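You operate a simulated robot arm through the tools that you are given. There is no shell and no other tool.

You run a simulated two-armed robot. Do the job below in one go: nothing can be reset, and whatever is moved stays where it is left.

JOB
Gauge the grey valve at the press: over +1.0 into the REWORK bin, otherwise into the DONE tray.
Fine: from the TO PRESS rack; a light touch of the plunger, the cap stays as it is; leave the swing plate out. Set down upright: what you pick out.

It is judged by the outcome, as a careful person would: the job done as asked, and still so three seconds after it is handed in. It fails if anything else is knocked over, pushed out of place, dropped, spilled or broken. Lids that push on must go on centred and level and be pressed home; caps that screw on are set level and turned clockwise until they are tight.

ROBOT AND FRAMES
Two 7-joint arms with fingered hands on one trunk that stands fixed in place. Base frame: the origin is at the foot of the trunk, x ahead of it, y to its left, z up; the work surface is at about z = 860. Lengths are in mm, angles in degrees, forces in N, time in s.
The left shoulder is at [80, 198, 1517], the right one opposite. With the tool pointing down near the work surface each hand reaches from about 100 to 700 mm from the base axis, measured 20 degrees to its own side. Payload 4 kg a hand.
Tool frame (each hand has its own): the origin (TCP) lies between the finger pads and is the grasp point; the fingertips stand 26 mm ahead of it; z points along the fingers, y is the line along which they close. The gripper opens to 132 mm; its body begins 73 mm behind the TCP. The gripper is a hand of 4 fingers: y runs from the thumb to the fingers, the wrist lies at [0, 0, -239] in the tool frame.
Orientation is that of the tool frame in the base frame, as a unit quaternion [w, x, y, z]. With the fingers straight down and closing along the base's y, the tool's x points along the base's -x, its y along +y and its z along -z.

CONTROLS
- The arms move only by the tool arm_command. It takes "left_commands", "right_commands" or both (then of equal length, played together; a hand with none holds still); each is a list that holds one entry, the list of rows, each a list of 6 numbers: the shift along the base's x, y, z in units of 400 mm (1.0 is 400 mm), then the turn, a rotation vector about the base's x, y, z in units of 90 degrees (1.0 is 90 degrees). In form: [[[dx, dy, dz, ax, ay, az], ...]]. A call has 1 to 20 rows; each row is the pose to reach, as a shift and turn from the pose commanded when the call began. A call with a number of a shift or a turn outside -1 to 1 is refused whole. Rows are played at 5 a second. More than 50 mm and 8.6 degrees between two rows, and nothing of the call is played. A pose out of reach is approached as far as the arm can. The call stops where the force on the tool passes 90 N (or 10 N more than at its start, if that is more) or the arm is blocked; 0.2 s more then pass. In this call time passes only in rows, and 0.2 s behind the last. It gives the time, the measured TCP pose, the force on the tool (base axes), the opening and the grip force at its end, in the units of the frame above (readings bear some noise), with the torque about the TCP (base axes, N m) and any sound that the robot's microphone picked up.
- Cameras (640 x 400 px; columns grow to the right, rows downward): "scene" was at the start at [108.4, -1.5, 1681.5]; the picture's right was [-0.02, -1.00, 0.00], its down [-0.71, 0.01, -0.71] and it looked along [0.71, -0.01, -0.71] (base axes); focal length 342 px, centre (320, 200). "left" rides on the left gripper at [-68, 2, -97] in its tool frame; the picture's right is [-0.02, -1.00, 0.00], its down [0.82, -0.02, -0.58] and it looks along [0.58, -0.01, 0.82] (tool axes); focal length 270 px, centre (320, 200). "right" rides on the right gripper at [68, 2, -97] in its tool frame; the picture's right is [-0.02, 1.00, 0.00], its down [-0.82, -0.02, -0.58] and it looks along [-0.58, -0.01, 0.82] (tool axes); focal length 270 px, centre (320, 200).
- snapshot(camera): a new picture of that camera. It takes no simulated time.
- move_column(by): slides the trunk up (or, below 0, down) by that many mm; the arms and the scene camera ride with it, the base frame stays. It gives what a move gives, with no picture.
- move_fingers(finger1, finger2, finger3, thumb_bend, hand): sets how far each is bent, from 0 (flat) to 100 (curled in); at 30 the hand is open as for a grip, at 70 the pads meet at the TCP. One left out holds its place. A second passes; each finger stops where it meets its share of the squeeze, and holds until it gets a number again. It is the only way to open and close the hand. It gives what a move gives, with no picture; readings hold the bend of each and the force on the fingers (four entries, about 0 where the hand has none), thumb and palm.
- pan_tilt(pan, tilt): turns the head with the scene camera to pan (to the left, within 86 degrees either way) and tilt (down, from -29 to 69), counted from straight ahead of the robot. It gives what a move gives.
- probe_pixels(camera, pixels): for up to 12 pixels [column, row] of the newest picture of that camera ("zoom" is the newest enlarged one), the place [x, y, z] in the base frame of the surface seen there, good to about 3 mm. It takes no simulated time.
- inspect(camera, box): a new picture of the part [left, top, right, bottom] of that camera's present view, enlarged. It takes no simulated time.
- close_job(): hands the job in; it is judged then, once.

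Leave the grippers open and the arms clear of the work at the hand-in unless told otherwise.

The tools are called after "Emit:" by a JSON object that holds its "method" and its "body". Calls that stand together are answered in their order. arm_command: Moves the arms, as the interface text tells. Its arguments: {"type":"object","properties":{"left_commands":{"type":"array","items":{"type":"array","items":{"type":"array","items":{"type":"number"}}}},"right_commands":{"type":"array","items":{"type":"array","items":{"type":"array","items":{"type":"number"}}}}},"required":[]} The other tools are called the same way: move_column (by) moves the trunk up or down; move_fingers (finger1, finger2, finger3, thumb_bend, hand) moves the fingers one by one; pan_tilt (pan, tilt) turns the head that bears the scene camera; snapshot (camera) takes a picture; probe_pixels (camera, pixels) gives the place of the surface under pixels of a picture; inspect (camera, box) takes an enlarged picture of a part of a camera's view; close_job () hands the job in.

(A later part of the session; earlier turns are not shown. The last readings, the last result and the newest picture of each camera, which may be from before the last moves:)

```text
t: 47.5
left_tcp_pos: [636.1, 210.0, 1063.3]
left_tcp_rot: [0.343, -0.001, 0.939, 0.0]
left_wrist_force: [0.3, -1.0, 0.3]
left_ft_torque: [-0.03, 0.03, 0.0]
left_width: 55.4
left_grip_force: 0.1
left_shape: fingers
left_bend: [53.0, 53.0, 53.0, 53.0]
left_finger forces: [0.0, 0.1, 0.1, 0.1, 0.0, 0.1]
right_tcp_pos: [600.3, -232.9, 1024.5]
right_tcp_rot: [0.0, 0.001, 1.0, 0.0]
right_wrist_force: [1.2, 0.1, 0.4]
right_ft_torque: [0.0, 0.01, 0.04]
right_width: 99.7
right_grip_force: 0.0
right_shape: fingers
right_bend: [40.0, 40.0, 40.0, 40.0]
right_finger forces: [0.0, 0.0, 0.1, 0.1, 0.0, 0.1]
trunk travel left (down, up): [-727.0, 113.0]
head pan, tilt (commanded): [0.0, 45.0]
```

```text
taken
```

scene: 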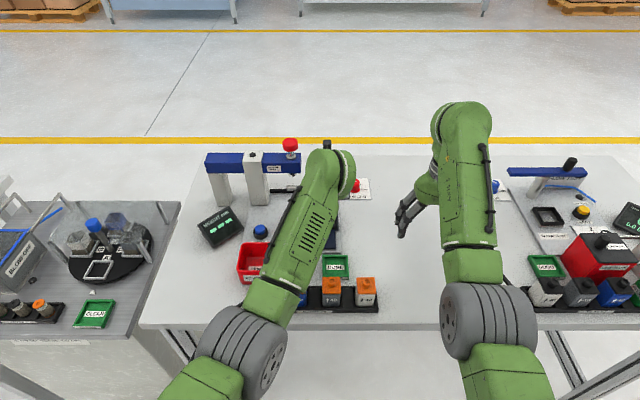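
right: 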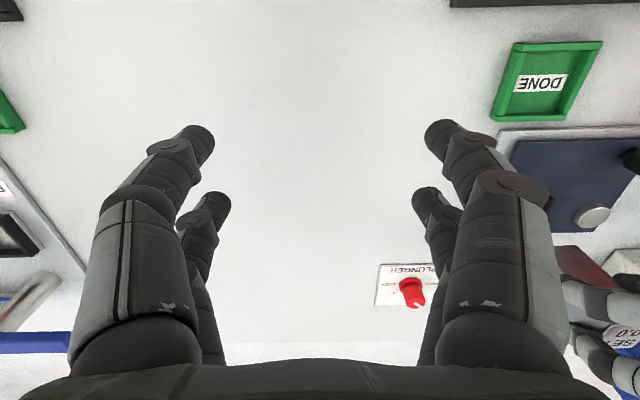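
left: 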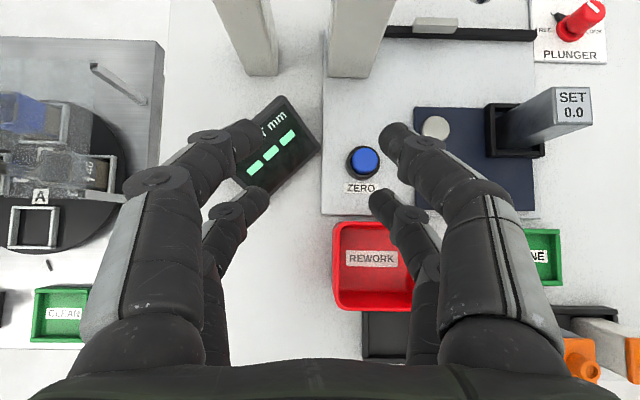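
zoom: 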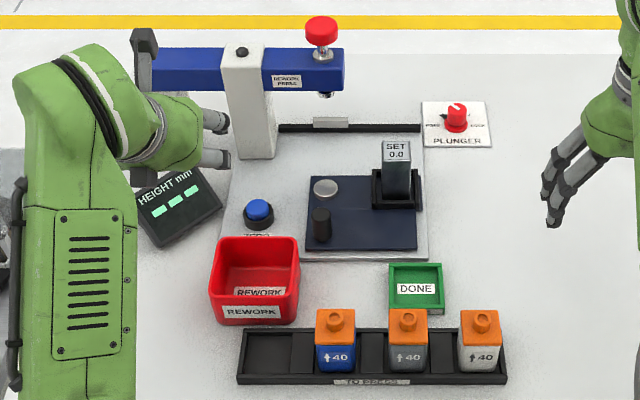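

SET stands upright in the nest. I zoom in on the handle area and probe the handle, the bin corners, and the swing path.

Emit:
{"method": "inspect", "body": {"camera": "scene", "box": [280, 190, 400, 270]}}

Emit:
{"method": "probe_pixels", "body": {"camera": "zoom", "pixels": [[65, 135], [65, 215], [90, 60], [290, 75], [240, 30], [290, 30], [258, 95], [340, 95], [260, 180], [340, 180], [285, 140], [310, 140]]}}

Emit:
{"method": "inspect", "body": {"camera": "scene", "box": [220, 210, 340, 290]}}

Emit:
{"method": "probe_pixels", "body": {"camera": "zoom", "pixels": [[75, 178], [365, 178], [340, 175], [355, 195], [75, 230], [225, 180], [345, 235], [330, 200], [435, 85], [435, 150], [210, 80], [435, 120]]}}

```text
5.00 times, centred on (340, 230) of scene
```

zoom: 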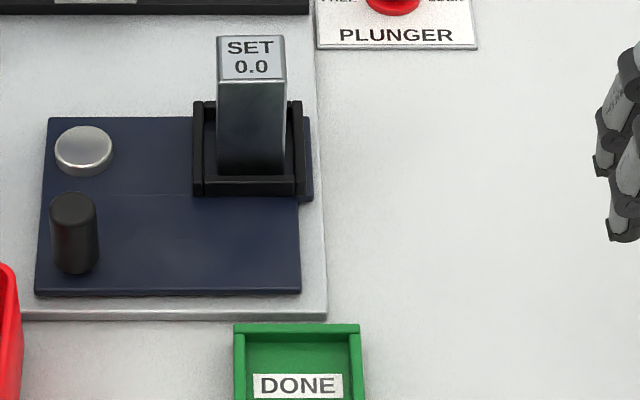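

```text
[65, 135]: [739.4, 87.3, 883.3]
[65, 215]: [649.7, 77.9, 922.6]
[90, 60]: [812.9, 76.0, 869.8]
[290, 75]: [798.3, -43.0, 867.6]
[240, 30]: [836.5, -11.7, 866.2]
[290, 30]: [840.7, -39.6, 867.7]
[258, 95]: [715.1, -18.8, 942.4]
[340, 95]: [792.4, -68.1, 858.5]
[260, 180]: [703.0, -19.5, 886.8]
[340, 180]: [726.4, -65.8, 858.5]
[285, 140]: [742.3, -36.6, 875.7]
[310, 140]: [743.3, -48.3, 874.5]
```

```text
5.00 times, centred on (280, 250) of scene
```

zoom: 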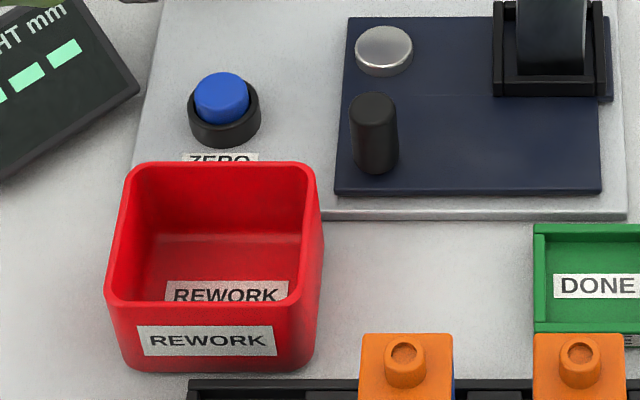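

```text
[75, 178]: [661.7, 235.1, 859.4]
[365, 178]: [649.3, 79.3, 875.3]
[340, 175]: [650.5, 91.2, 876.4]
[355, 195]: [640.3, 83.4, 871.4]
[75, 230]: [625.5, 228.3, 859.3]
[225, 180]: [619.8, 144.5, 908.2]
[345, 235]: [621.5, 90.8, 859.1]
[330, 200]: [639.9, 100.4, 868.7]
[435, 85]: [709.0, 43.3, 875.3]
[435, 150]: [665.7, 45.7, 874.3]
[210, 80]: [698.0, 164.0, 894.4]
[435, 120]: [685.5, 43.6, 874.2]
```

Handle axis ≈ (656, 74.5), pivot ≈ (731.5, 72.5), bin corner ≈ (628, 103, 921). To keep the fingers clear of the bin I yaw the left hand −45° and move it above the handle.

Emit:
{"method": "arm_command", "body": {"left_commands": [[[0.004, -0.05, -0.01, 0, 0, -0.084], [0.008, -0.1, -0.03, 0, 0, -0.167], [0.012, -0.16, -0.06, 0, 0, -0.25], [0.016, -0.22, -0.09, 0, 0, -0.334], [0.02, -0.27, -0.12, 0, 0, -0.417], [0.0225, -0.3125, -0.145, 0, 0, -0.5]]]}}

Emit:
{"method": "snapshot", "body": {"camera": "left"}}

Emit:
{"method": "snapshot", "body": {"camera": "scene"}}

```text
t: 48.9
left_tcp_pos: [633.9, 78.9, 1024.5]
left_tcp_rot: [0.314, 0.36, 0.87, -0.124]
left_wrist_force: [0.6, 0.4, 0.6]
left_ft_torque: [0.06, 0.09, 0.0]
left_width: 55.4
left_grip_force: 0.0
left_shape: fingers
left_bend: [53.0, 53.0, 53.0, 53.0]
left_finger forces: [0.1, 0.0, 0.1, 0.1, 0.0, 0.1]
left hand out of reach, approached as far as the arm can: row 5, 6
right_tcp_pos: [602.0, -234.4, 1024.3]
right_tcp_rot: [0.0, -0.001, 1.0, 0.001]
right_wrist_force: [-0.6, 0.4, -0.4]
right_ft_torque: [0.01, -0.01, -0.03]
right_width: 99.8
right_grip_force: 0.1
right_shape: fingers
right_bend: [40.0, 40.0, 40.0, 40.0]
right_finger forces: [0.1, 0.0, 0.0, 0.0, 0.1, 0.0]
trunk travel left (down, up): [-727.0, 113.0]
head pan, tilt (commanded): [0.0, 45.0]
```

```text
taken
```

left: 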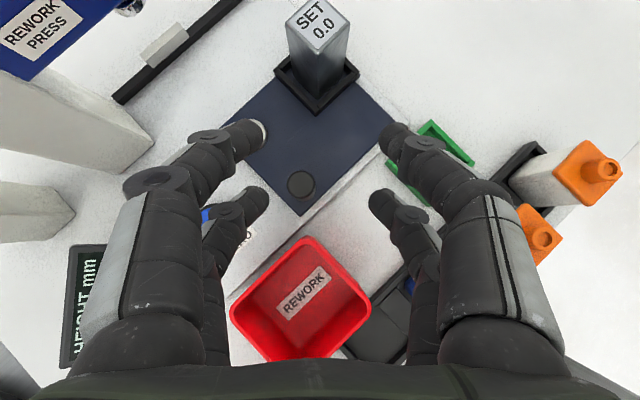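

```text
taken
```

scene: 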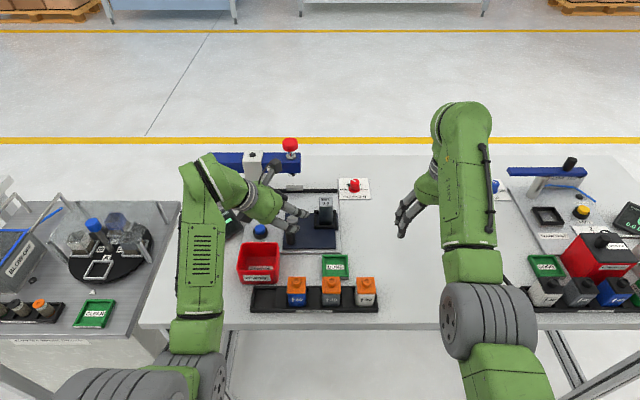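

The yaw of −45° hits a wrist limit. I ease back to about −35° and go to (644.5, 82.5, 1000) above the handle.

Emit:
{"method": "arm_command", "body": {"left_commands": [[[0.005, 0.002, -0.02, 0, 0, 0.05], [0.015, 0.005, -0.04, 0, 0, 0.1], [0.0265, 0.009, -0.061, 0, 0, 0.1]]]}}

Emit:
{"method": "snapshot", "body": {"camera": "left"}}

```text
t: 49.7
left_tcp_pos: [643.5, 83.8, 997.4]
left_tcp_rot: [0.326, 0.289, 0.894, -0.106]
left_wrist_force: [0.3, -0.3, 0.2]
left_ft_torque: [0.0, -0.03, 0.01]
left_width: 55.2
left_grip_force: 0.1
left_shape: fingers
left_bend: [53.0, 53.0, 53.0, 53.0]
left_finger forces: [0.0, 0.1, 0.0, 0.0, 0.1, 0.0]
right_tcp_pos: [602.6, -233.0, 1025.1]
right_tcp_rot: [0.001, -0.001, 1.0, 0.0]
right_wrist_force: [0.8, 0.2, 0.6]
right_ft_torque: [-0.02, 0.01, 0.0]
right_width: 100.1
right_grip_force: 0.0
right_shape: fingers
right_bend: [40.0, 40.0, 40.0, 40.0]
right_finger forces: [0.1, 0.0, 0.0, 0.1, 0.0, 0.0]
trunk travel left (down, up): [-727.0, 113.0]
head pan, tilt (commanded): [0.0, 45.0]
```

```text
taken
```

left: 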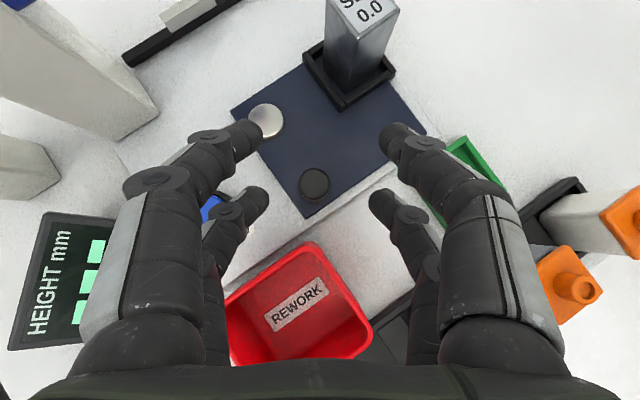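

The handle shows at (315, 183), about 3 mm off my grip centre. I correct and descend to z≈945.

Emit:
{"method": "arm_command", "body": {"left_commands": [[[0.005, 0.001, -0.05, 0, 0, 0], [0.009, 0.001, -0.1, 0, 0, 0], [0.009, 0.001, -0.13, 0, 0, 0]]]}}

Emit:
{"method": "snapshot", "body": {"camera": "left"}}

Emit:
{"method": "inspect", "body": {"camera": "scene", "box": [220, 200, 340, 290]}}

```text
t: 50.5
left_tcp_pos: [634.0, 74.7, 968.3]
left_tcp_rot: [0.318, 0.288, 0.898, -0.095]
left_wrist_force: [0.7, 0.4, -0.5]
left_ft_torque: [0.0, 0.02, -0.01]
left_width: 55.4
left_grip_force: 0.1
left_shape: fingers
left_bend: [53.0, 53.0, 53.0, 53.0]
left_finger forces: [0.0, 0.0, 0.0, 0.1, 0.1, 0.0]
left hand out of reach, approached as far as the arm can: row 1, 2, 3
right_tcp_pos: [601.6, -232.9, 1025.5]
right_tcp_rot: [0.0, -0.001, 1.0, -0.001]
right_wrist_force: [-0.2, -0.3, 0.8]
right_ft_torque: [-0.01, -0.03, 0.02]
right_width: 99.8
right_grip_force: 0.1
right_shape: fingers
right_bend: [40.0, 40.0, 40.0, 40.0]
right_finger forces: [0.0, 0.0, 0.1, 0.1, 0.0, 0.0]
trunk travel left (down, up): [-727.0, 113.0]
head pan, tilt (commanded): [0.0, 45.0]
```

```text
taken
```

left: 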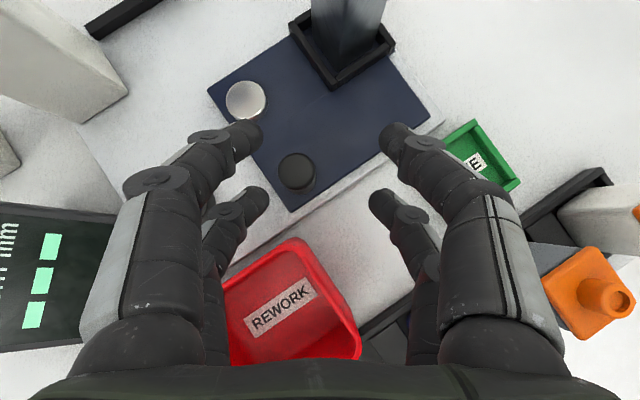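

```text
4.44 times, centred on (280, 245) of scene
```

zoom: 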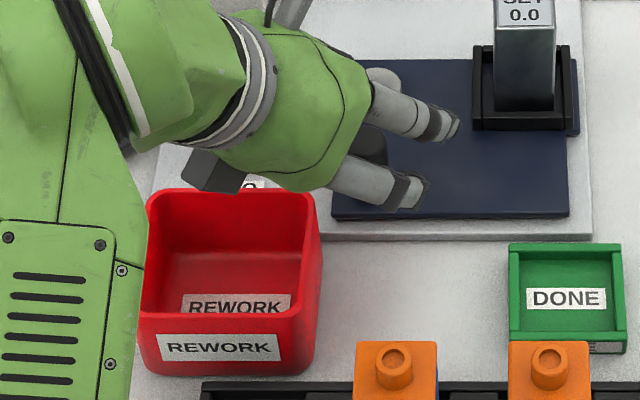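

The −35° yaw with 40° pitch runs into the wrist limit when low. I change to a smaller pitch (20°) with −30° yaw, which is easier for the wrist, rising to z≈1000 above the handle.

Emit:
{"method": "arm_command", "body": {"left_commands": [[[0.01, 0.002, 0.04, 0.03, 0.043, 0.012], [0.02, 0.004, 0.08, 0.059, 0.086, 0.025], [0.035, 0.007, 0.08, 0.088, 0.129, 0.037], [0.045, 0.0095, 0.08, 0.118, 0.172, 0.049]]]}}

Emit:
{"method": "snapshot", "body": {"camera": "left"}}

```text
t: 51.5
left_tcp_pos: [652.7, 75.8, 1001.2]
left_tcp_rot: [0.177, 0.267, 0.946, -0.049]
left_wrist_force: [0.0, 0.2, -0.8]
left_ft_torque: [-0.02, -0.01, 0.01]
left_width: 55.4
left_grip_force: 0.1
left_shape: fingers
left_bend: [53.0, 53.0, 53.0, 53.0]
left_finger forces: [0.0, 0.0, 0.0, 0.0, 0.0, 0.0]
right_tcp_pos: [602.2, -231.9, 1025.7]
right_tcp_rot: [0.0, 0.0, 1.0, -0.001]
right_wrist_force: [0.3, 0.3, 0.4]
right_ft_torque: [0.01, 0.01, 0.01]
right_width: 99.7
right_grip_force: 0.0
right_shape: fingers
right_bend: [40.0, 40.0, 40.0, 40.0]
right_finger forces: [0.0, 0.0, 0.0, 0.1, 0.0, 0.0]
trunk travel left (down, up): [-727.0, 113.0]
head pan, tilt (commanded): [0.0, 45.0]
```

```text
taken
```

left: 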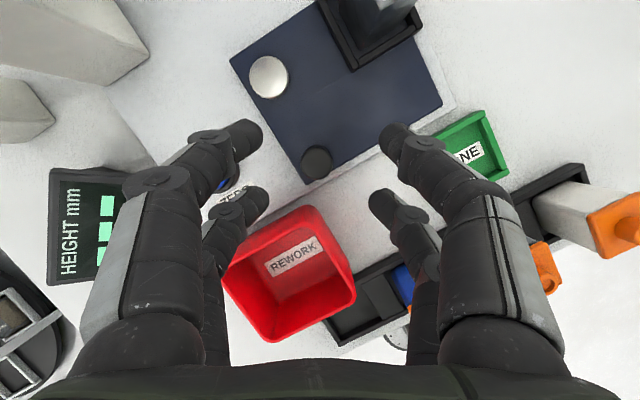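

Now reachable: pitch 21°, yaw −31°. The handle is within 3 mm of my grip centre. I correct by (+2, +1.7) and descend to z≈945.

Emit:
{"method": "arm_command", "body": {"left_commands": [[[0.003, 0.003, -0.05, 0, 0, 0], [0.005, 0.004, -0.1, 0, 0, 0], [0.005, 0.004, -0.14, 0, 0, 0]]]}}

Emit:
{"method": "snapshot", "body": {"camera": "left"}}

Emit:
{"method": "inspect", "body": {"camera": "scene", "box": [230, 200, 340, 290]}}

```text
t: 52.3
left_tcp_pos: [655.2, 77.9, 943.5]
left_tcp_rot: [0.179, 0.267, 0.946, -0.049]
left_wrist_force: [-0.9, 0.4, 0.6]
left_ft_torque: [-0.04, 0.01, -0.01]
left_width: 55.3
left_grip_force: 0.1
left_shape: fingers
left_bend: [53.0, 53.0, 53.0, 53.0]
left_finger forces: [0.0, 0.0, 0.1, 0.1, 0.0, 0.0]
right_tcp_pos: [601.4, -232.1, 1026.0]
right_tcp_rot: [0.0, 0.0, 1.0, 0.0]
right_wrist_force: [-0.4, 0.5, 0.2]
right_ft_torque: [0.02, 0.0, 0.0]
right_width: 99.7
right_grip_force: 0.0
right_shape: fingers
right_bend: [40.0, 40.0, 40.0, 40.0]
right_finger forces: [0.1, 0.1, 0.1, 0.1, 0.1, 0.0]
trunk travel left (down, up): [-727.0, 113.0]
head pan, tilt (commanded): [0.0, 45.0]
```

```text
taken
```

left: 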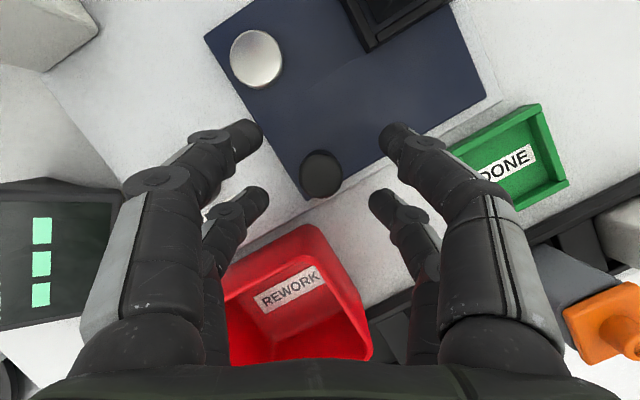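

```text
4.44 times, centred on (285, 245) of scene
```

zoom: 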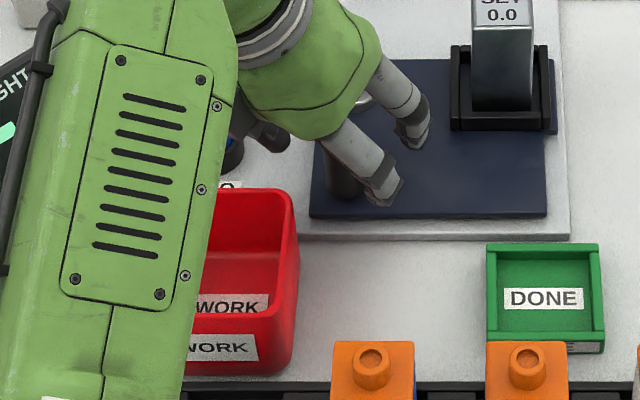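

The handle is centred among the four tips and the fingers clear the bin. I go down to z≈924 and close to a loose cage (bend 67).

Emit:
{"method": "arm_command", "body": {"left_commands": [[[0, 0, -0.025, 0, 0, 0], [0, 0, -0.049, 0, 0, 0]]]}}

Emit:
{"method": "move_fingers", "body": {"hand": "left", "finger1": 66, "finger2": 66, "finger3": 66, "thumb_bend": 66}}

Emit:
{"method": "inspect", "body": {"camera": "left", "box": [200, 80, 440, 240]}}

```text
t: 52.9
left_tcp_pos: [655.5, 77.3, 924.4]
left_tcp_rot: [0.178, 0.267, 0.946, -0.048]
left_wrist_force: [-0.1, -0.1, 0.5]
left_ft_torque: [0.01, 0.02, -0.01]
left_width: 55.6
left_grip_force: 0.0
left_shape: fingers
left_bend: [53.0, 53.0, 53.0, 53.0]
left_finger forces: [0.1, 0.0, 0.1, 0.1, 0.0, 0.1]
right_tcp_pos: [601.2, -232.6, 1026.2]
right_tcp_rot: [0.0, 0.0, 1.0, 0.0]
right_wrist_force: [0.1, 0.1, 0.1]
right_ft_torque: [0.01, -0.03, 0.03]
right_width: 99.8
right_grip_force: 0.1
right_shape: fingers
right_bend: [40.0, 40.0, 40.0, 40.0]
right_finger forces: [0.0, 0.0, 0.0, 0.0, 0.1, 0.1]
trunk travel left (down, up): [-727.0, 113.0]
head pan, tilt (commanded): [0.0, 45.0]
```

```text
t: 53.9
left_tcp_pos: [654.6, 78.2, 926.2]
left_tcp_rot: [0.178, 0.268, 0.946, -0.049]
left_wrist_force: [-0.1, -0.5, -0.1]
left_ft_torque: [-0.02, 0.02, -0.02]
left_width: 13.7
left_grip_force: 0.0
left_shape: fingers
left_bend: [66.0, 66.0, 66.0, 66.0]
left_finger forces: [0.1, 0.0, 0.1, 0.1, 0.0, 0.0]
right_tcp_pos: [600.6, -232.9, 1026.2]
right_tcp_rot: [0.0, 0.001, 1.0, 0.0]
right_wrist_force: [-0.2, 0.0, 0.4]
right_ft_torque: [-0.01, 0.01, -0.02]
right_width: 99.9
right_grip_force: 0.0
right_shape: fingers
right_bend: [40.0, 40.0, 40.0, 40.0]
right_finger forces: [0.0, 0.0, 0.0, 0.0, 0.0, 0.0]
trunk travel left (down, up): [-727.0, 113.0]
head pan, tilt (commanded): [0.0, 45.0]
```

```text
2.50 times, centred on (320, 160) of left
```

zoom: 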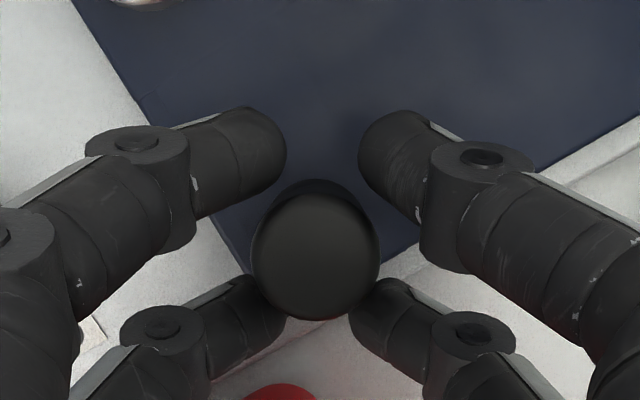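

The cage is almost closed around the handle. I close to 70 so it's lightly held.

Emit:
{"method": "move_fingers", "body": {"hand": "left", "finger1": 70, "finger2": 70, "finger3": 70, "thumb_bend": 70}}

Emit:
{"method": "inspect", "body": {"camera": "left", "box": [200, 80, 440, 240]}}

```text
t: 54.9
left_tcp_pos: [655.4, 77.7, 925.2]
left_tcp_rot: [0.177, 0.268, 0.946, -0.049]
left_wrist_force: [-0.2, 0.7, 0.0]
left_ft_torque: [0.01, 0.02, 0.01]
left_width: 2.6
left_grip_force: 1.2
left_shape: fingers
left_bend: [69.0, 69.0, 69.0, 70.0]
left_finger forces: [0.2, 0.6, 0.2, 0.0, 0.3, 0.1]
right_tcp_pos: [602.1, -233.6, 1024.5]
right_tcp_rot: [-0.001, -0.001, 1.0, -0.001]
right_wrist_force: [-0.1, -0.4, 0.2]
right_ft_torque: [-0.03, 0.0, -0.01]
right_width: 100.0
right_grip_force: 0.0
right_shape: fingers
right_bend: [40.0, 40.0, 40.0, 40.0]
right_finger forces: [0.0, 0.0, 0.0, 0.0, 0.1, 0.1]
trunk travel left (down, up): [-727.0, 113.0]
head pan, tilt (commanded): [0.0, 45.0]
```

```text
2.50 times, centred on (320, 160) of left
```

zoom: 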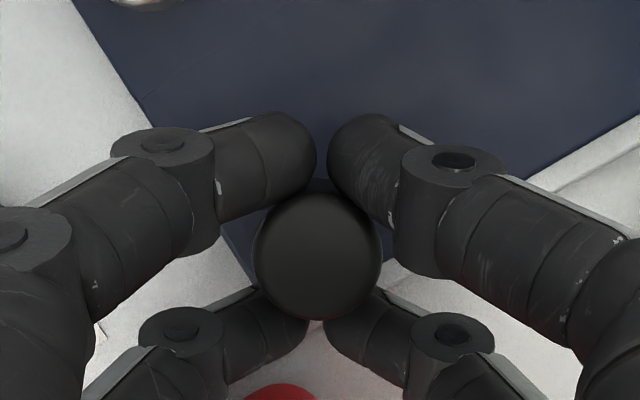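

A neat cage around the handle. I start the swing with the first third of the arc about the pivot, slowly.

Emit:
{"method": "arm_command", "body": {"left_commands": [[[0.0003, -0.0099, 0, 0, 0, 0], [0.0005, -0.0198, 0, 0, 0, 0], [0.0018, -0.0296, 0, 0, 0, 0], [0.0031, -0.0394, 0, 0, 0, 0], [0.0054, -0.049, 0, 0, 0, 0], [0.0077, -0.0586, 0, 0, 0, 0], [0.011, -0.0679, 0, 0, 0, 0], [0.0143, -0.0772, 0, 0, 0, 0]]]}}

Emit:
{"method": "inspect", "body": {"camera": "scene", "box": [230, 150, 390, 290]}}

```text
t: 56.7
left_tcp_pos: [659.8, 46.5, 923.8]
left_tcp_rot: [0.179, 0.267, 0.946, -0.049]
left_wrist_force: [0.5, 1.4, -1.4]
left_ft_torque: [0.04, 0.03, 0.05]
left_width: 3.1
left_grip_force: 1.5
left_shape: fingers
left_bend: [69.0, 70.0, 70.0, 70.0]
left_finger forces: [0.8, 1.8, 0.0, 0.1, 1.2, 0.0]
right_tcp_pos: [601.4, -233.3, 1025.4]
right_tcp_rot: [0.0, -0.001, 1.0, 0.0]
right_wrist_force: [0.2, 0.0, 0.6]
right_ft_torque: [0.03, 0.02, -0.01]
right_width: 99.9
right_grip_force: 0.0
right_shape: fingers
right_bend: [40.0, 40.0, 40.0, 40.0]
right_finger forces: [0.0, 0.0, 0.0, 0.0, 0.1, 0.0]
trunk travel left (down, up): [-727.0, 113.0]
head pan, tilt (commanded): [0.0, 45.0]
```

```text
2.86 times, centred on (310, 220) of scene
```

zoom: 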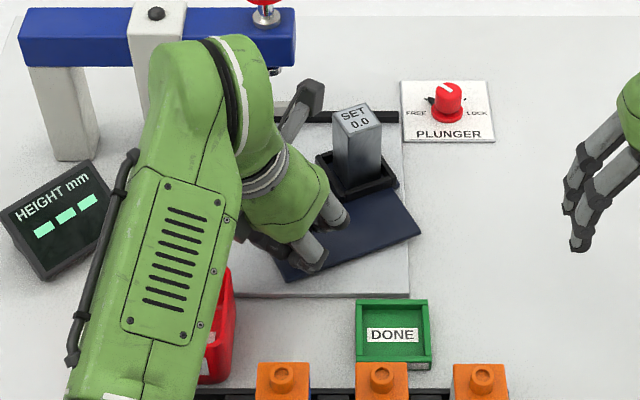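

The plate turns smoothly with only ~1.4 N. I continue the arc to about 245°.

Emit:
{"method": "arm_command", "body": {"left_commands": [[[0.0085, -0.0178, 0, 0, 0, 0], [0.0188, -0.0347, 0, 0, 0, 0], [0.0309, -0.0503, 0, 0, 0, 0], [0.0445, -0.0647, 0, 0, 0, 0], [0.0595, -0.0775, 0, 0, 0, 0], [0.0758, -0.0887, 0, 0, 0, 0], [0.0931, -0.0981, 0, 0, 0, 0]]]}}

Emit:
{"method": "inspect", "body": {"camera": "scene", "box": [230, 150, 390, 290]}}

Emit:
{"method": "snapshot", "body": {"camera": "left"}}

```text
t: 58.3
left_tcp_pos: [697.4, 7.8, 925.5]
left_tcp_rot: [0.177, 0.268, 0.946, -0.048]
left_wrist_force: [0.3, 2.0, 0.0]
left_ft_torque: [0.05, 0.07, 0.03]
left_width: 4.3
left_grip_force: 2.8
left_shape: fingers
left_bend: [68.0, 70.0, 70.0, 70.0]
left_finger forces: [1.4, 2.7, 0.0, 0.0, 0.7, 0.0]
right_tcp_pos: [601.7, -233.6, 1027.1]
right_tcp_rot: [0.0, 0.0, 1.0, 0.0]
right_wrist_force: [-0.6, -0.3, 0.6]
right_ft_torque: [0.01, 0.0, 0.04]
right_width: 99.7
right_grip_force: 0.0
right_shape: fingers
right_bend: [40.0, 40.0, 40.0, 40.0]
right_finger forces: [0.1, 0.1, 0.1, 0.0, 0.0, 0.0]
trunk travel left (down, up): [-727.0, 113.0]
head pan, tilt (commanded): [0.0, 45.0]
```

```text
2.86 times, centred on (310, 220) of scene
```

zoom: 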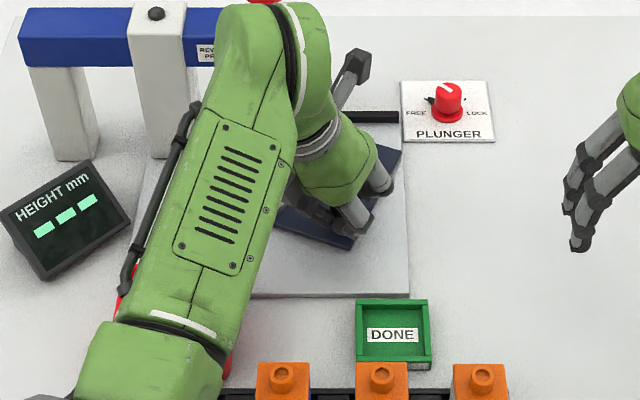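

```text
taken
```

left: 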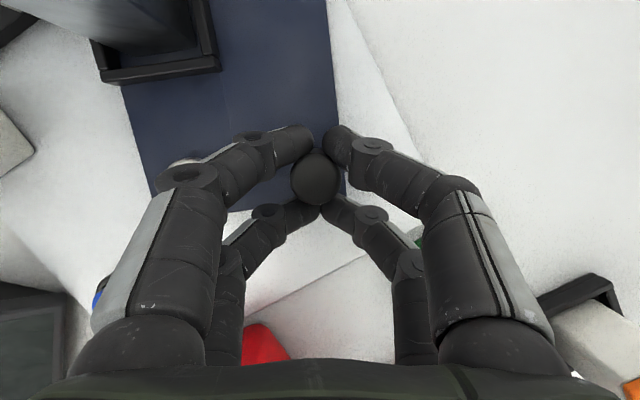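

Going well. Next the arc to about 263°, then I check for the stop.

Emit:
{"method": "arm_command", "body": {"left_commands": [[[0.0092, -0.004, 0, 0, 0, 0], [0.0183, -0.0076, 0, 0, 0, 0], [0.0278, -0.0106, 0, 0, 0, 0], [0.0372, -0.0132, 0, 0, 0, 0], [0.0469, -0.0151, 0, 0, 0, 0], [0.0566, -0.0168, 0, 0, 0, 0]]]}}

Emit:
{"method": "snapshot", "body": {"camera": "left"}}

Emit:
{"method": "snapshot", "body": {"camera": "right"}}

```text
t: 59.7
left_tcp_pos: [719.4, 2.4, 924.6]
left_tcp_rot: [0.178, 0.267, 0.946, -0.05]
left_wrist_force: [-0.2, 2.3, 1.2]
left_ft_torque: [0.0, 0.06, 0.08]
left_width: 6.3
left_grip_force: 3.1
left_shape: fingers
left_bend: [67.0, 71.0, 70.0, 70.0]
left_finger forces: [2.9, 3.3, 0.0, 0.1, 0.1, 0.1]
right_tcp_pos: [600.7, -232.6, 1026.3]
right_tcp_rot: [0.0, 0.0, 1.0, 0.0]
right_wrist_force: [0.2, -1.1, 0.6]
right_ft_torque: [-0.04, 0.0, 0.04]
right_width: 99.7
right_grip_force: 0.0
right_shape: fingers
right_bend: [40.0, 40.0, 40.0, 40.0]
right_finger forces: [0.0, 0.1, 0.0, 0.1, 0.0, 0.1]
trunk travel left (down, up): [-727.0, 113.0]
head pan, tilt (commanded): [0.0, 45.0]
```

```text
taken
```

left: 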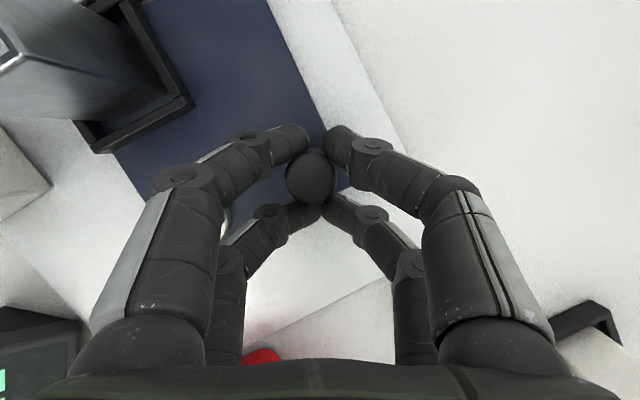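

```text
taken
```

right: 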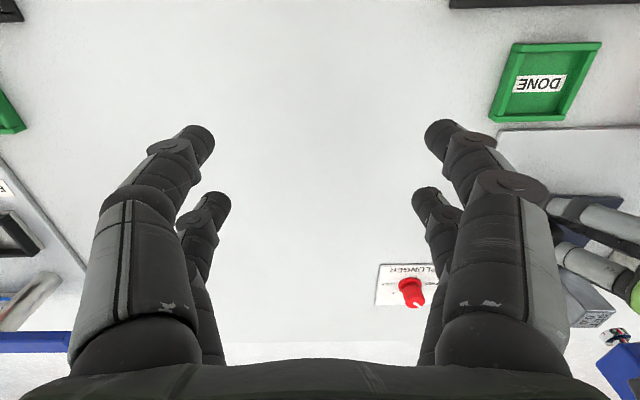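

Handle is near the end of its travel. I step forward (+x) slowly, easing +2 mm in y, watching for the stop.

Emit:
{"method": "arm_command", "body": {"left_commands": [[[0.0066, 0.002, 0, 0, 0, 0], [0.0132, 0.003, 0, 0, 0, 0], [0.0197, 0.0035, 0, 0, 0, 0]]]}}

Emit:
{"method": "snapshot", "body": {"camera": "left"}}

```text
t: 60.5
left_tcp_pos: [727.7, 3.3, 925.4]
left_tcp_rot: [0.179, 0.267, 0.946, -0.048]
left_wrist_force: [-2.2, 1.7, -0.3]
left_ft_torque: [0.04, 0.1, 0.01]
left_width: 4.9
left_grip_force: 2.7
left_shape: fingers
left_bend: [68.0, 70.0, 70.0, 70.0]
left_finger forces: [1.2, 3.1, 0.1, 0.0, 0.5, 0.0]
right_tcp_pos: [600.5, -233.7, 1024.9]
right_tcp_rot: [0.0, -0.001, 1.0, 0.0]
right_wrist_force: [0.5, 0.5, 0.6]
right_ft_torque: [-0.03, 0.01, 0.02]
right_width: 99.7
right_grip_force: 0.2
right_shape: fingers
right_bend: [40.0, 40.0, 40.0, 40.0]
right_finger forces: [0.1, 0.0, 0.0, 0.0, 0.1, 0.0]
trunk travel left (down, up): [-727.0, 113.0]
head pan, tilt (commanded): [0.0, 45.0]
```

```text
taken
```

left: 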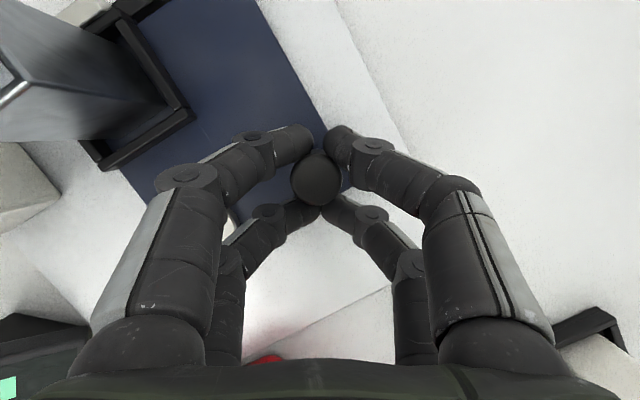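

Slight reaction (−2.2 N in x). The plate's edge is still a few degrees from parallel, so I push on in 2 mm steps.

Emit:
{"method": "arm_command", "body": {"left_commands": [[[0.005, 0.0005, 0, 0, 0, 0], [0.01, 0.001, 0, 0, 0, 0]]]}}

Emit:
{"method": "inspect", "body": {"camera": "left", "box": [0, 0, 430, 270]}}

```text
t: 61.1
left_tcp_pos: [729.7, 4.0, 922.8]
left_tcp_rot: [0.177, 0.266, 0.946, -0.048]
left_wrist_force: [-13.7, 6.8, -1.7]
left_ft_torque: [0.16, 0.42, 0.02]
left_width: 3.9
left_grip_force: 8.8
left_shape: fingers
left_bend: [69.0, 71.0, 70.0, 70.0]
left_finger forces: [0.4, 15.7, 0.0, 0.0, 1.2, 0.0]
right_tcp_pos: [601.2, -231.7, 1027.3]
right_tcp_rot: [-0.001, -0.001, 1.0, -0.001]
right_wrist_force: [-0.3, -0.2, 0.1]
right_ft_torque: [0.02, 0.03, 0.03]
right_width: 99.7
right_grip_force: 0.0
right_shape: fingers
right_bend: [40.0, 40.0, 40.0, 40.0]
right_finger forces: [0.0, 0.0, 0.1, 0.0, 0.0, 0.0]
trunk travel left (down, up): [-727.0, 113.0]
head pan, tilt (commanded): [0.0, 45.0]
```

```text
1.48 times, centred on (215, 135) of left
```

zoom: 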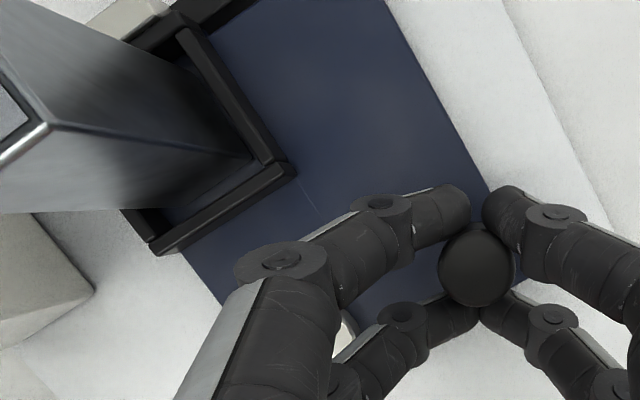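

The reaction jumped to ~14 N: the plate is against its stop. I relax 2 mm, open the fingers and rise straight up.

Emit:
{"method": "arm_command", "body": {"left_commands": [[[-0.004, -0.0005, 0.001, 0, 0, 0]]]}}

Emit:
{"method": "move_fingers", "body": {"hand": "left", "finger1": 53, "finger2": 53, "finger3": 53, "thumb_bend": 53}}

Emit:
{"method": "arm_command", "body": {"left_commands": [[[0, 0, 0.05, 0, 0, 0], [0, 0, 0.1, 0, 0, 0], [0, 0, 0.15, 0, 0, 0], [-0.05, 0, 0.2, 0, 0, 0], [-0.12, 0, 0.22, 0, 0, 0], [-0.2, 0.02, 0.22, 0, 0, 0], [-0.28, 0.06, 0.22, 0, 0, 0], [-0.34, 0.12, 0.22, 0, 0, 0], [-0.34, 0.2, 0.22, 0, 0, 0], [-0.34, 0.28, 0.22, 0, 0, 0], [-0.34, 0.36, 0.22, 0, 0, 0]]]}}

Emit:
{"method": "snapshot", "body": {"camera": "scene"}}

Emit:
{"method": "inspect", "body": {"camera": "scene", "box": [200, 130, 380, 260]}}

```text
t: 61.5
left_tcp_pos: [729.0, 5.4, 924.9]
left_tcp_rot: [0.178, 0.266, 0.946, -0.048]
left_wrist_force: [-10.9, 5.8, -4.4]
left_ft_torque: [0.2, 0.37, 0.08]
left_width: 3.8
left_grip_force: 6.9
left_shape: fingers
left_bend: [69.0, 71.0, 70.0, 70.0]
left_finger forces: [0.6, 13.5, 0.1, 0.1, 1.0, 0.0]
right_tcp_pos: [601.0, -231.4, 1028.0]
right_tcp_rot: [0.001, -0.001, 1.0, -0.001]
right_wrist_force: [0.1, -0.9, 0.6]
right_ft_torque: [-0.01, 0.01, 0.01]
right_width: 99.8
right_grip_force: 0.1
right_shape: fingers
right_bend: [40.0, 40.0, 40.0, 40.0]
right_finger forces: [0.1, 0.0, 0.0, 0.0, 0.1, 0.1]
trunk travel left (down, up): [-727.0, 113.0]
head pan, tilt (commanded): [0.0, 45.0]
```

```text
t: 62.5
left_tcp_pos: [730.7, 2.8, 925.1]
left_tcp_rot: [0.178, 0.268, 0.946, -0.049]
left_wrist_force: [0.2, -0.1, -0.4]
left_ft_torque: [0.01, -0.02, 0.02]
left_width: 55.2
left_grip_force: 0.0
left_shape: fingers
left_bend: [53.0, 53.0, 53.0, 53.0]
left_finger forces: [0.1, 0.0, 0.0, 0.0, 0.0, 0.1]
right_tcp_pos: [601.8, -232.7, 1025.9]
right_tcp_rot: [0.0, 0.0, 1.0, 0.0]
right_wrist_force: [0.6, 0.2, -0.4]
right_ft_torque: [0.01, -0.01, -0.03]
right_width: 99.8
right_grip_force: 0.1
right_shape: fingers
right_bend: [40.0, 40.0, 40.0, 40.0]
right_finger forces: [0.0, 0.0, 0.0, 0.0, 0.1, 0.0]
trunk travel left (down, up): [-727.0, 113.0]
head pan, tilt (commanded): [0.0, 45.0]
```

```text
t: 64.9
left_tcp_pos: [591.5, 148.1, 1014.8]
left_tcp_rot: [0.179, 0.267, 0.946, -0.049]
left_wrist_force: [1.2, 0.8, 0.5]
left_ft_torque: [-0.04, 0.0, 0.03]
left_width: 55.3
left_grip_force: 0.1
left_shape: fingers
left_bend: [53.0, 53.0, 53.0, 53.0]
left_finger forces: [0.0, 0.0, 0.0, 0.1, 0.1, 0.0]
right_tcp_pos: [600.7, -232.6, 1026.0]
right_tcp_rot: [0.0, 0.0, 1.0, 0.0]
right_wrist_force: [0.8, 0.2, 0.8]
right_ft_torque: [0.01, -0.01, -0.02]
right_width: 99.9
right_grip_force: 0.0
right_shape: fingers
right_bend: [40.0, 40.0, 40.0, 40.0]
right_finger forces: [0.1, 0.0, 0.2, 0.1, 0.1, 0.0]
trunk travel left (down, up): [-727.0, 113.0]
head pan, tilt (commanded): [0.0, 45.0]
```

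```text
taken
```

scene: 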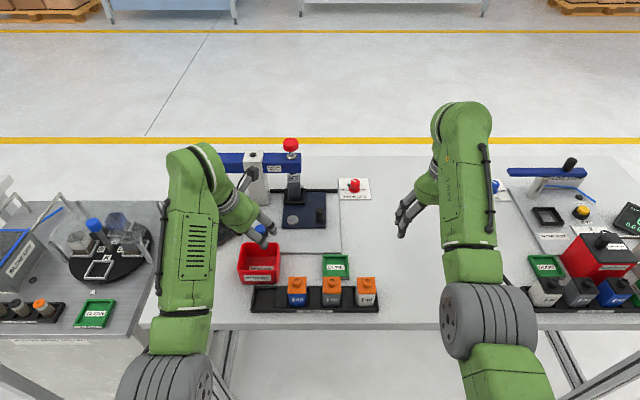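

```text
3.08 times, centred on (290, 195) of scene
```

zoom: 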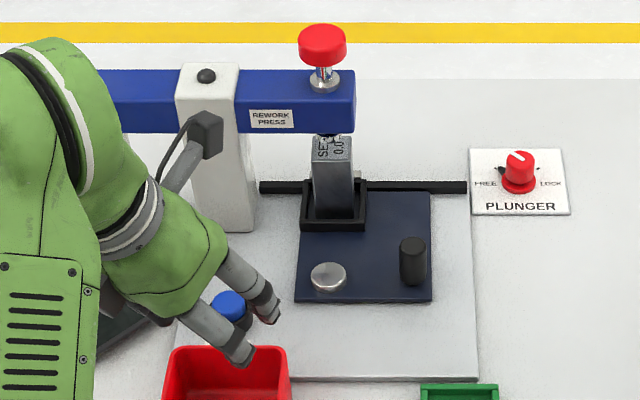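

The plate is swung in and the SET block stands under the plunger. I probe the red knob and plunger positions.

Emit:
{"method": "probe_pixels", "body": {"camera": "zoom", "pixels": [[322, 35], [300, 38], [344, 38], [322, 28], [322, 46], [322, 60], [322, 75], [333, 145], [320, 160], [348, 160], [345, 200], [411, 250]]}}

Emit:
{"method": "inspect", "body": {"camera": "scene", "box": [270, 130, 330, 175]}}

```text
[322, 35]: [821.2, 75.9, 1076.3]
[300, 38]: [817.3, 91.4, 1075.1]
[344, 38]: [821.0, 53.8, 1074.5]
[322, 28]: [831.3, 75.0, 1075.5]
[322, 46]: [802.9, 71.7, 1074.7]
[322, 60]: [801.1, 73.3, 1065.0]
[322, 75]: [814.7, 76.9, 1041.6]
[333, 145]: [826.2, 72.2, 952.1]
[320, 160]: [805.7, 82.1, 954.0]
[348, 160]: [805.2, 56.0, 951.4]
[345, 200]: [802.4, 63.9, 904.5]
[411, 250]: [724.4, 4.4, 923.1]
```

```text
8.89 times, centred on (300, 152) of scene
```

zoom: 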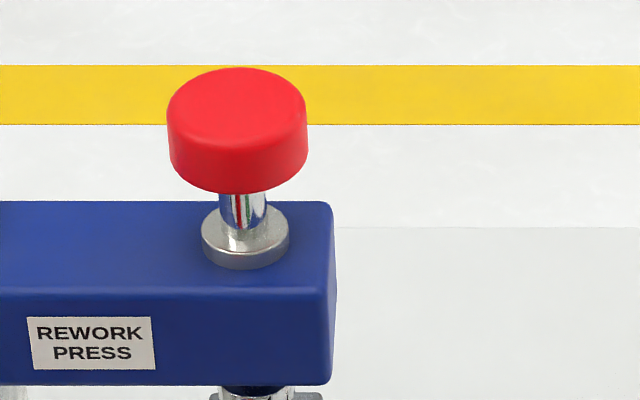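

The knob's top is at z≈1075, centred about (819, 73), 38 mm wide; the block top is z≈952. I close the left fingers into a pointer and bring the hand up, pitch 40°, yaw 0, toward the knob.

Emit:
{"method": "move_fingers", "body": {"hand": "left", "finger1": 70, "finger2": 70, "finger3": 70, "thumb_bend": 70}}

Emit:
{"method": "arm_command", "body": {"left_commands": [[[0.02, -0.01, 0.06, 0, 0, 0], [0.04, -0.02, 0.12, -0.0095, -0.0344, 0.0569], [0.06, -0.03, 0.18, -0.0191, -0.0687, 0.1139], [0.08, -0.04, 0.24, -0.0286, -0.1031, 0.1708], [0.1, -0.05, 0.3, -0.0381, -0.1375, 0.2277], [0.13, -0.06, 0.34, -0.0477, -0.1718, 0.2847], [0.16, -0.08, 0.35, -0.0572, -0.2062, 0.3416], [0.2, -0.1, 0.36, -0.0572, -0.2062, 0.3416]]]}}

Emit:
{"method": "snapshot", "body": {"camera": "left"}}

```text
t: 65.9
left_tcp_pos: [593.0, 147.1, 1015.2]
left_tcp_rot: [0.178, 0.268, 0.945, -0.05]
left_wrist_force: [0.5, -0.4, 0.3]
left_ft_torque: [0.01, -0.02, -0.01]
left_width: 1.3
left_grip_force: 0.0
left_shape: fingers
left_bend: [70.0, 70.0, 70.0, 70.0]
left_finger forces: [0.0, 0.0, 0.1, 0.0, 0.0, 0.0]
right_tcp_pos: [601.7, -232.8, 1025.8]
right_tcp_rot: [0.0, 0.0, 1.0, -0.001]
right_wrist_force: [-0.5, -0.4, 0.2]
right_ft_torque: [0.03, 0.0, 0.01]
right_width: 99.7
right_grip_force: 0.0
right_shape: fingers
right_bend: [40.0, 40.0, 40.0, 40.0]
right_finger forces: [0.1, 0.1, 0.0, 0.0, 0.0, 0.0]
trunk travel left (down, up): [-727.0, 113.0]
head pan, tilt (commanded): [0.0, 45.0]
```

```text
t: 67.7
left_tcp_pos: [674.2, 106.4, 1157.5]
left_tcp_rot: [0.343, 0.003, 0.939, 0.003]
left_wrist_force: [-0.3, 0.0, -0.4]
left_ft_torque: [0.06, -0.01, -0.01]
left_width: 1.6
left_grip_force: 0.0
left_shape: fingers
left_bend: [70.0, 70.0, 70.0, 70.0]
left_finger forces: [0.0, 0.1, 0.0, 0.0, 0.0, 0.0]
right_tcp_pos: [601.9, -232.6, 1025.1]
right_tcp_rot: [0.001, 0.0, 1.0, 0.0]
right_wrist_force: [0.0, -0.2, -0.2]
right_ft_torque: [0.0, -0.01, -0.03]
right_width: 99.7
right_grip_force: 0.1
right_shape: fingers
right_bend: [40.0, 40.0, 40.0, 40.0]
right_finger forces: [0.0, 0.0, 0.1, 0.1, 0.0, 0.0]
trunk travel left (down, up): [-727.0, 113.0]
head pan, tilt (commanded): [0.0, 45.0]
```

```text
taken
```

left: 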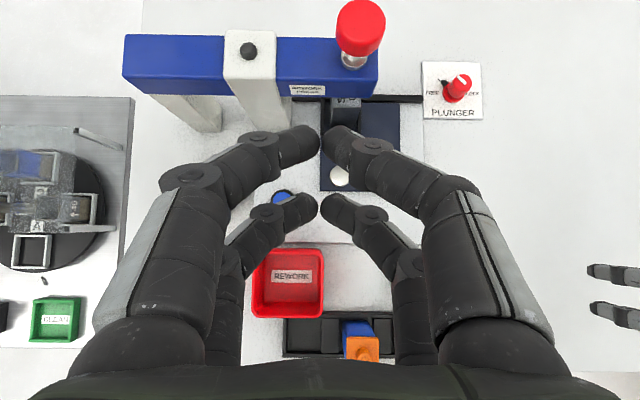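

Orientation is right (pitch 40°, yaw 0). I move over the knob, keeping the fingertips well above it.

Emit:
{"method": "arm_command", "body": {"left_commands": [[[0.09, -0.02, 0.01, 0, 0, 0], [0.18, -0.045, 0.01, 0, 0, 0], [0.27, -0.065, 0.0, 0, 0, 0], [0.357, -0.0835, -0.02, 0, 0, 0]]]}}

Emit:
{"method": "snapshot", "body": {"camera": "left"}}

Emit:
{"method": "inspect", "body": {"camera": "scene", "box": [220, 90, 380, 230]}}

```text
t: 68.7
left_tcp_pos: [818.4, 72.5, 1150.6]
left_tcp_rot: [0.344, 0.004, 0.939, 0.002]
left_wrist_force: [0.7, -0.9, -0.5]
left_ft_torque: [0.02, -0.03, 0.01]
left_width: 1.3
left_grip_force: 0.0
left_shape: fingers
left_bend: [70.0, 70.0, 70.0, 70.0]
left_finger forces: [0.1, 0.0, 0.1, 0.0, 0.0, 0.0]
right_tcp_pos: [601.8, -234.1, 1024.9]
right_tcp_rot: [-0.001, -0.001, 1.0, -0.001]
right_wrist_force: [0.1, -0.2, -0.9]
right_ft_torque: [-0.01, 0.04, 0.0]
right_width: 100.0
right_grip_force: 0.1
right_shape: fingers
right_bend: [40.0, 40.0, 40.0, 40.0]
right_finger forces: [0.0, 0.0, 0.1, 0.0, 0.0, 0.1]
trunk travel left (down, up): [-727.0, 113.0]
head pan, tilt (commanded): [0.0, 45.0]
```

```text
taken
```

left: 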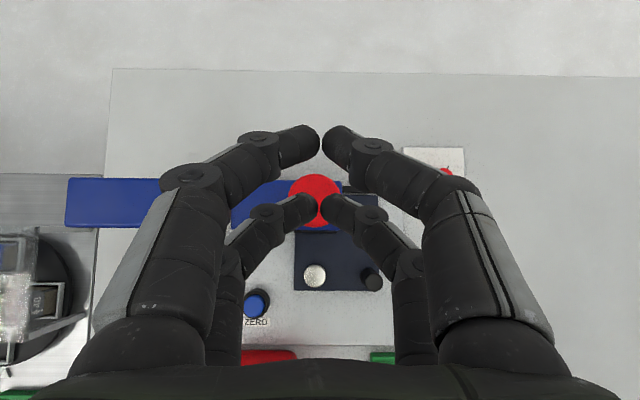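

```text
2.86 times, centred on (300, 160) of scene
```

zoom: 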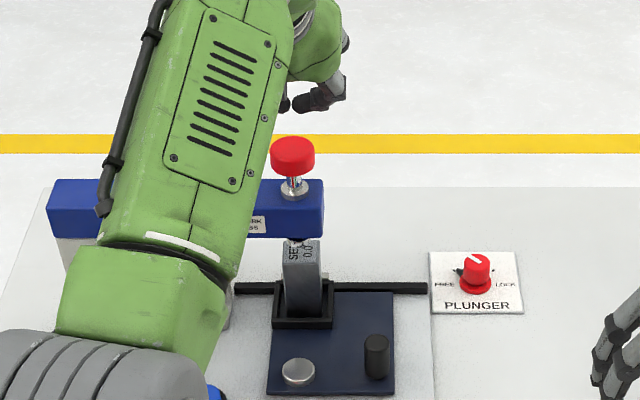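

The fingertips (320, 205) and the knob (314, 200) nearly line up. I shift +5/+3 mm and descend to just above the knob.

Emit:
{"method": "arm_command", "body": {"left_commands": [[[0.006, 0.004, -0.02, 0, 0, 0], [0.0125, 0.0075, -0.045, 0, 0, 0], [0.0125, 0.0075, -0.065, 0, 0, 0]]]}}

Emit:
{"method": "inspect", "body": {"camera": "left", "box": [200, 100, 440, 260]}}

Emit:
{"method": "snapshot", "body": {"camera": "scene"}}

```text
t: 69.5
left_tcp_pos: [821.7, 76.1, 1125.0]
left_tcp_rot: [0.345, 0.005, 0.939, 0.001]
left_wrist_force: [0.2, -0.5, -1.1]
left_ft_torque: [-0.02, -0.01, 0.01]
left_width: 1.4
left_grip_force: 0.1
left_shape: fingers
left_bend: [70.0, 70.0, 70.0, 70.0]
left_finger forces: [0.0, 0.0, 0.0, 0.0, 0.0, 0.0]
right_tcp_pos: [601.1, -232.7, 1025.4]
right_tcp_rot: [-0.001, 0.0, 1.0, 0.0]
right_wrist_force: [0.1, 0.3, -0.3]
right_ft_torque: [0.01, 0.0, 0.02]
right_width: 99.8
right_grip_force: 0.1
right_shape: fingers
right_bend: [40.0, 40.0, 40.0, 40.0]
right_finger forces: [0.0, 0.1, 0.0, 0.0, 0.0, 0.0]
trunk travel left (down, up): [-727.0, 113.0]
head pan, tilt (commanded): [0.0, 45.0]
```

```text
2.50 times, centred on (320, 180) of left
```

zoom: 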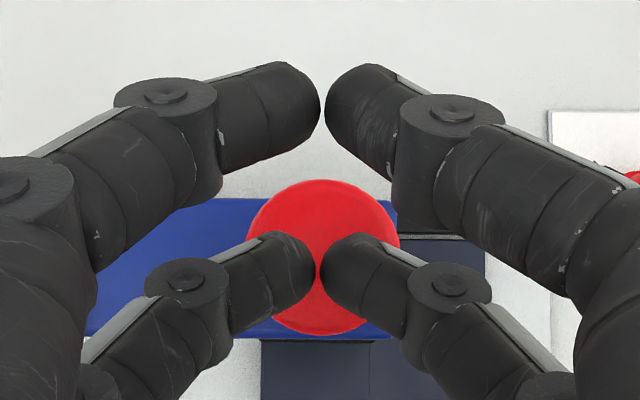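

```text
taken
```

scene: 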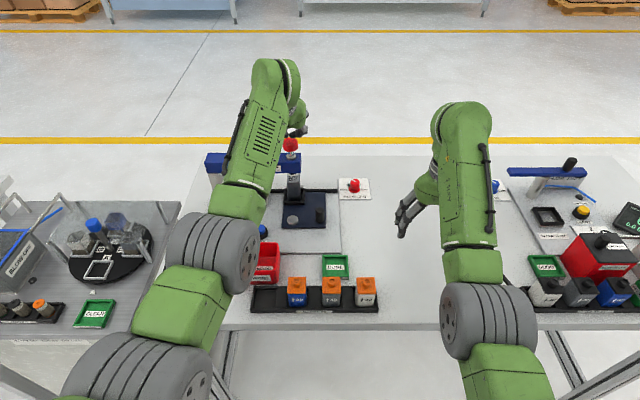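

The fingertips are just above the knob, but the left arm hides the HEIGHT display from the head camera. I yaw the right hand +90° and bring it to about (600, −100, 1050) so its camera can watch the display.

Emit:
{"method": "arm_command", "body": {"right_commands": [[[0, 0.028, 0.005, 0, 0, 0.083], [0, 0.055, 0.01, 0, 0, 0.167], [0, 0.083, 0.015, 0, 0, 0.25], [0, 0.111, 0.02, 0, 0, 0.333], [0, 0.139, 0.03, 0, 0, 0.417], [0, 0.166, 0.035, 0, 0, 0.5], [0, 0.194, 0.04, 0, 0, 0.583], [0, 0.222, 0.045, 0, 0, 0.667], [0, 0.25, 0.05, 0, 0, 0.75], [0, 0.277, 0.055, 0, 0, 0.833], [0, 0.305, 0.06, 0, 0, 0.917], [0, 0.3325, 0.0625, 0, 0, 1.0]]]}}

Emit:
{"method": "snapshot", "body": {"camera": "right"}}

```text
t: 72.1
left_tcp_pos: [822.1, 76.6, 1125.0]
left_tcp_rot: [0.345, 0.005, 0.939, 0.001]
left_wrist_force: [0.0, -0.5, 0.0]
left_ft_torque: [0.01, -0.03, 0.01]
left_width: 1.1
left_grip_force: 0.1
left_shape: fingers
left_bend: [70.0, 70.0, 70.0, 70.0]
left_finger forces: [0.0, 0.1, 0.0, 0.0, 0.0, 0.1]
right_tcp_pos: [602.5, -100.9, 1049.8]
right_tcp_rot: [0.0, 0.709, -0.705, -0.001]
right_wrist_force: [0.1, -0.2, 0.5]
right_ft_torque: [0.0, 0.01, 0.0]
right_width: 99.7
right_grip_force: 0.0
right_shape: fingers
right_bend: [40.0, 40.0, 40.0, 40.0]
right_finger forces: [0.1, 0.0, 0.0, 0.0, 0.0, 0.0]
trunk travel left (down, up): [-727.0, 113.0]
head pan, tilt (commanded): [0.0, 45.0]
```

```text
taken
```

right: 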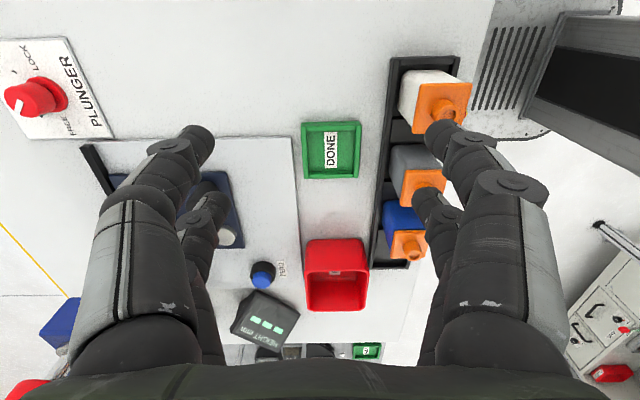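

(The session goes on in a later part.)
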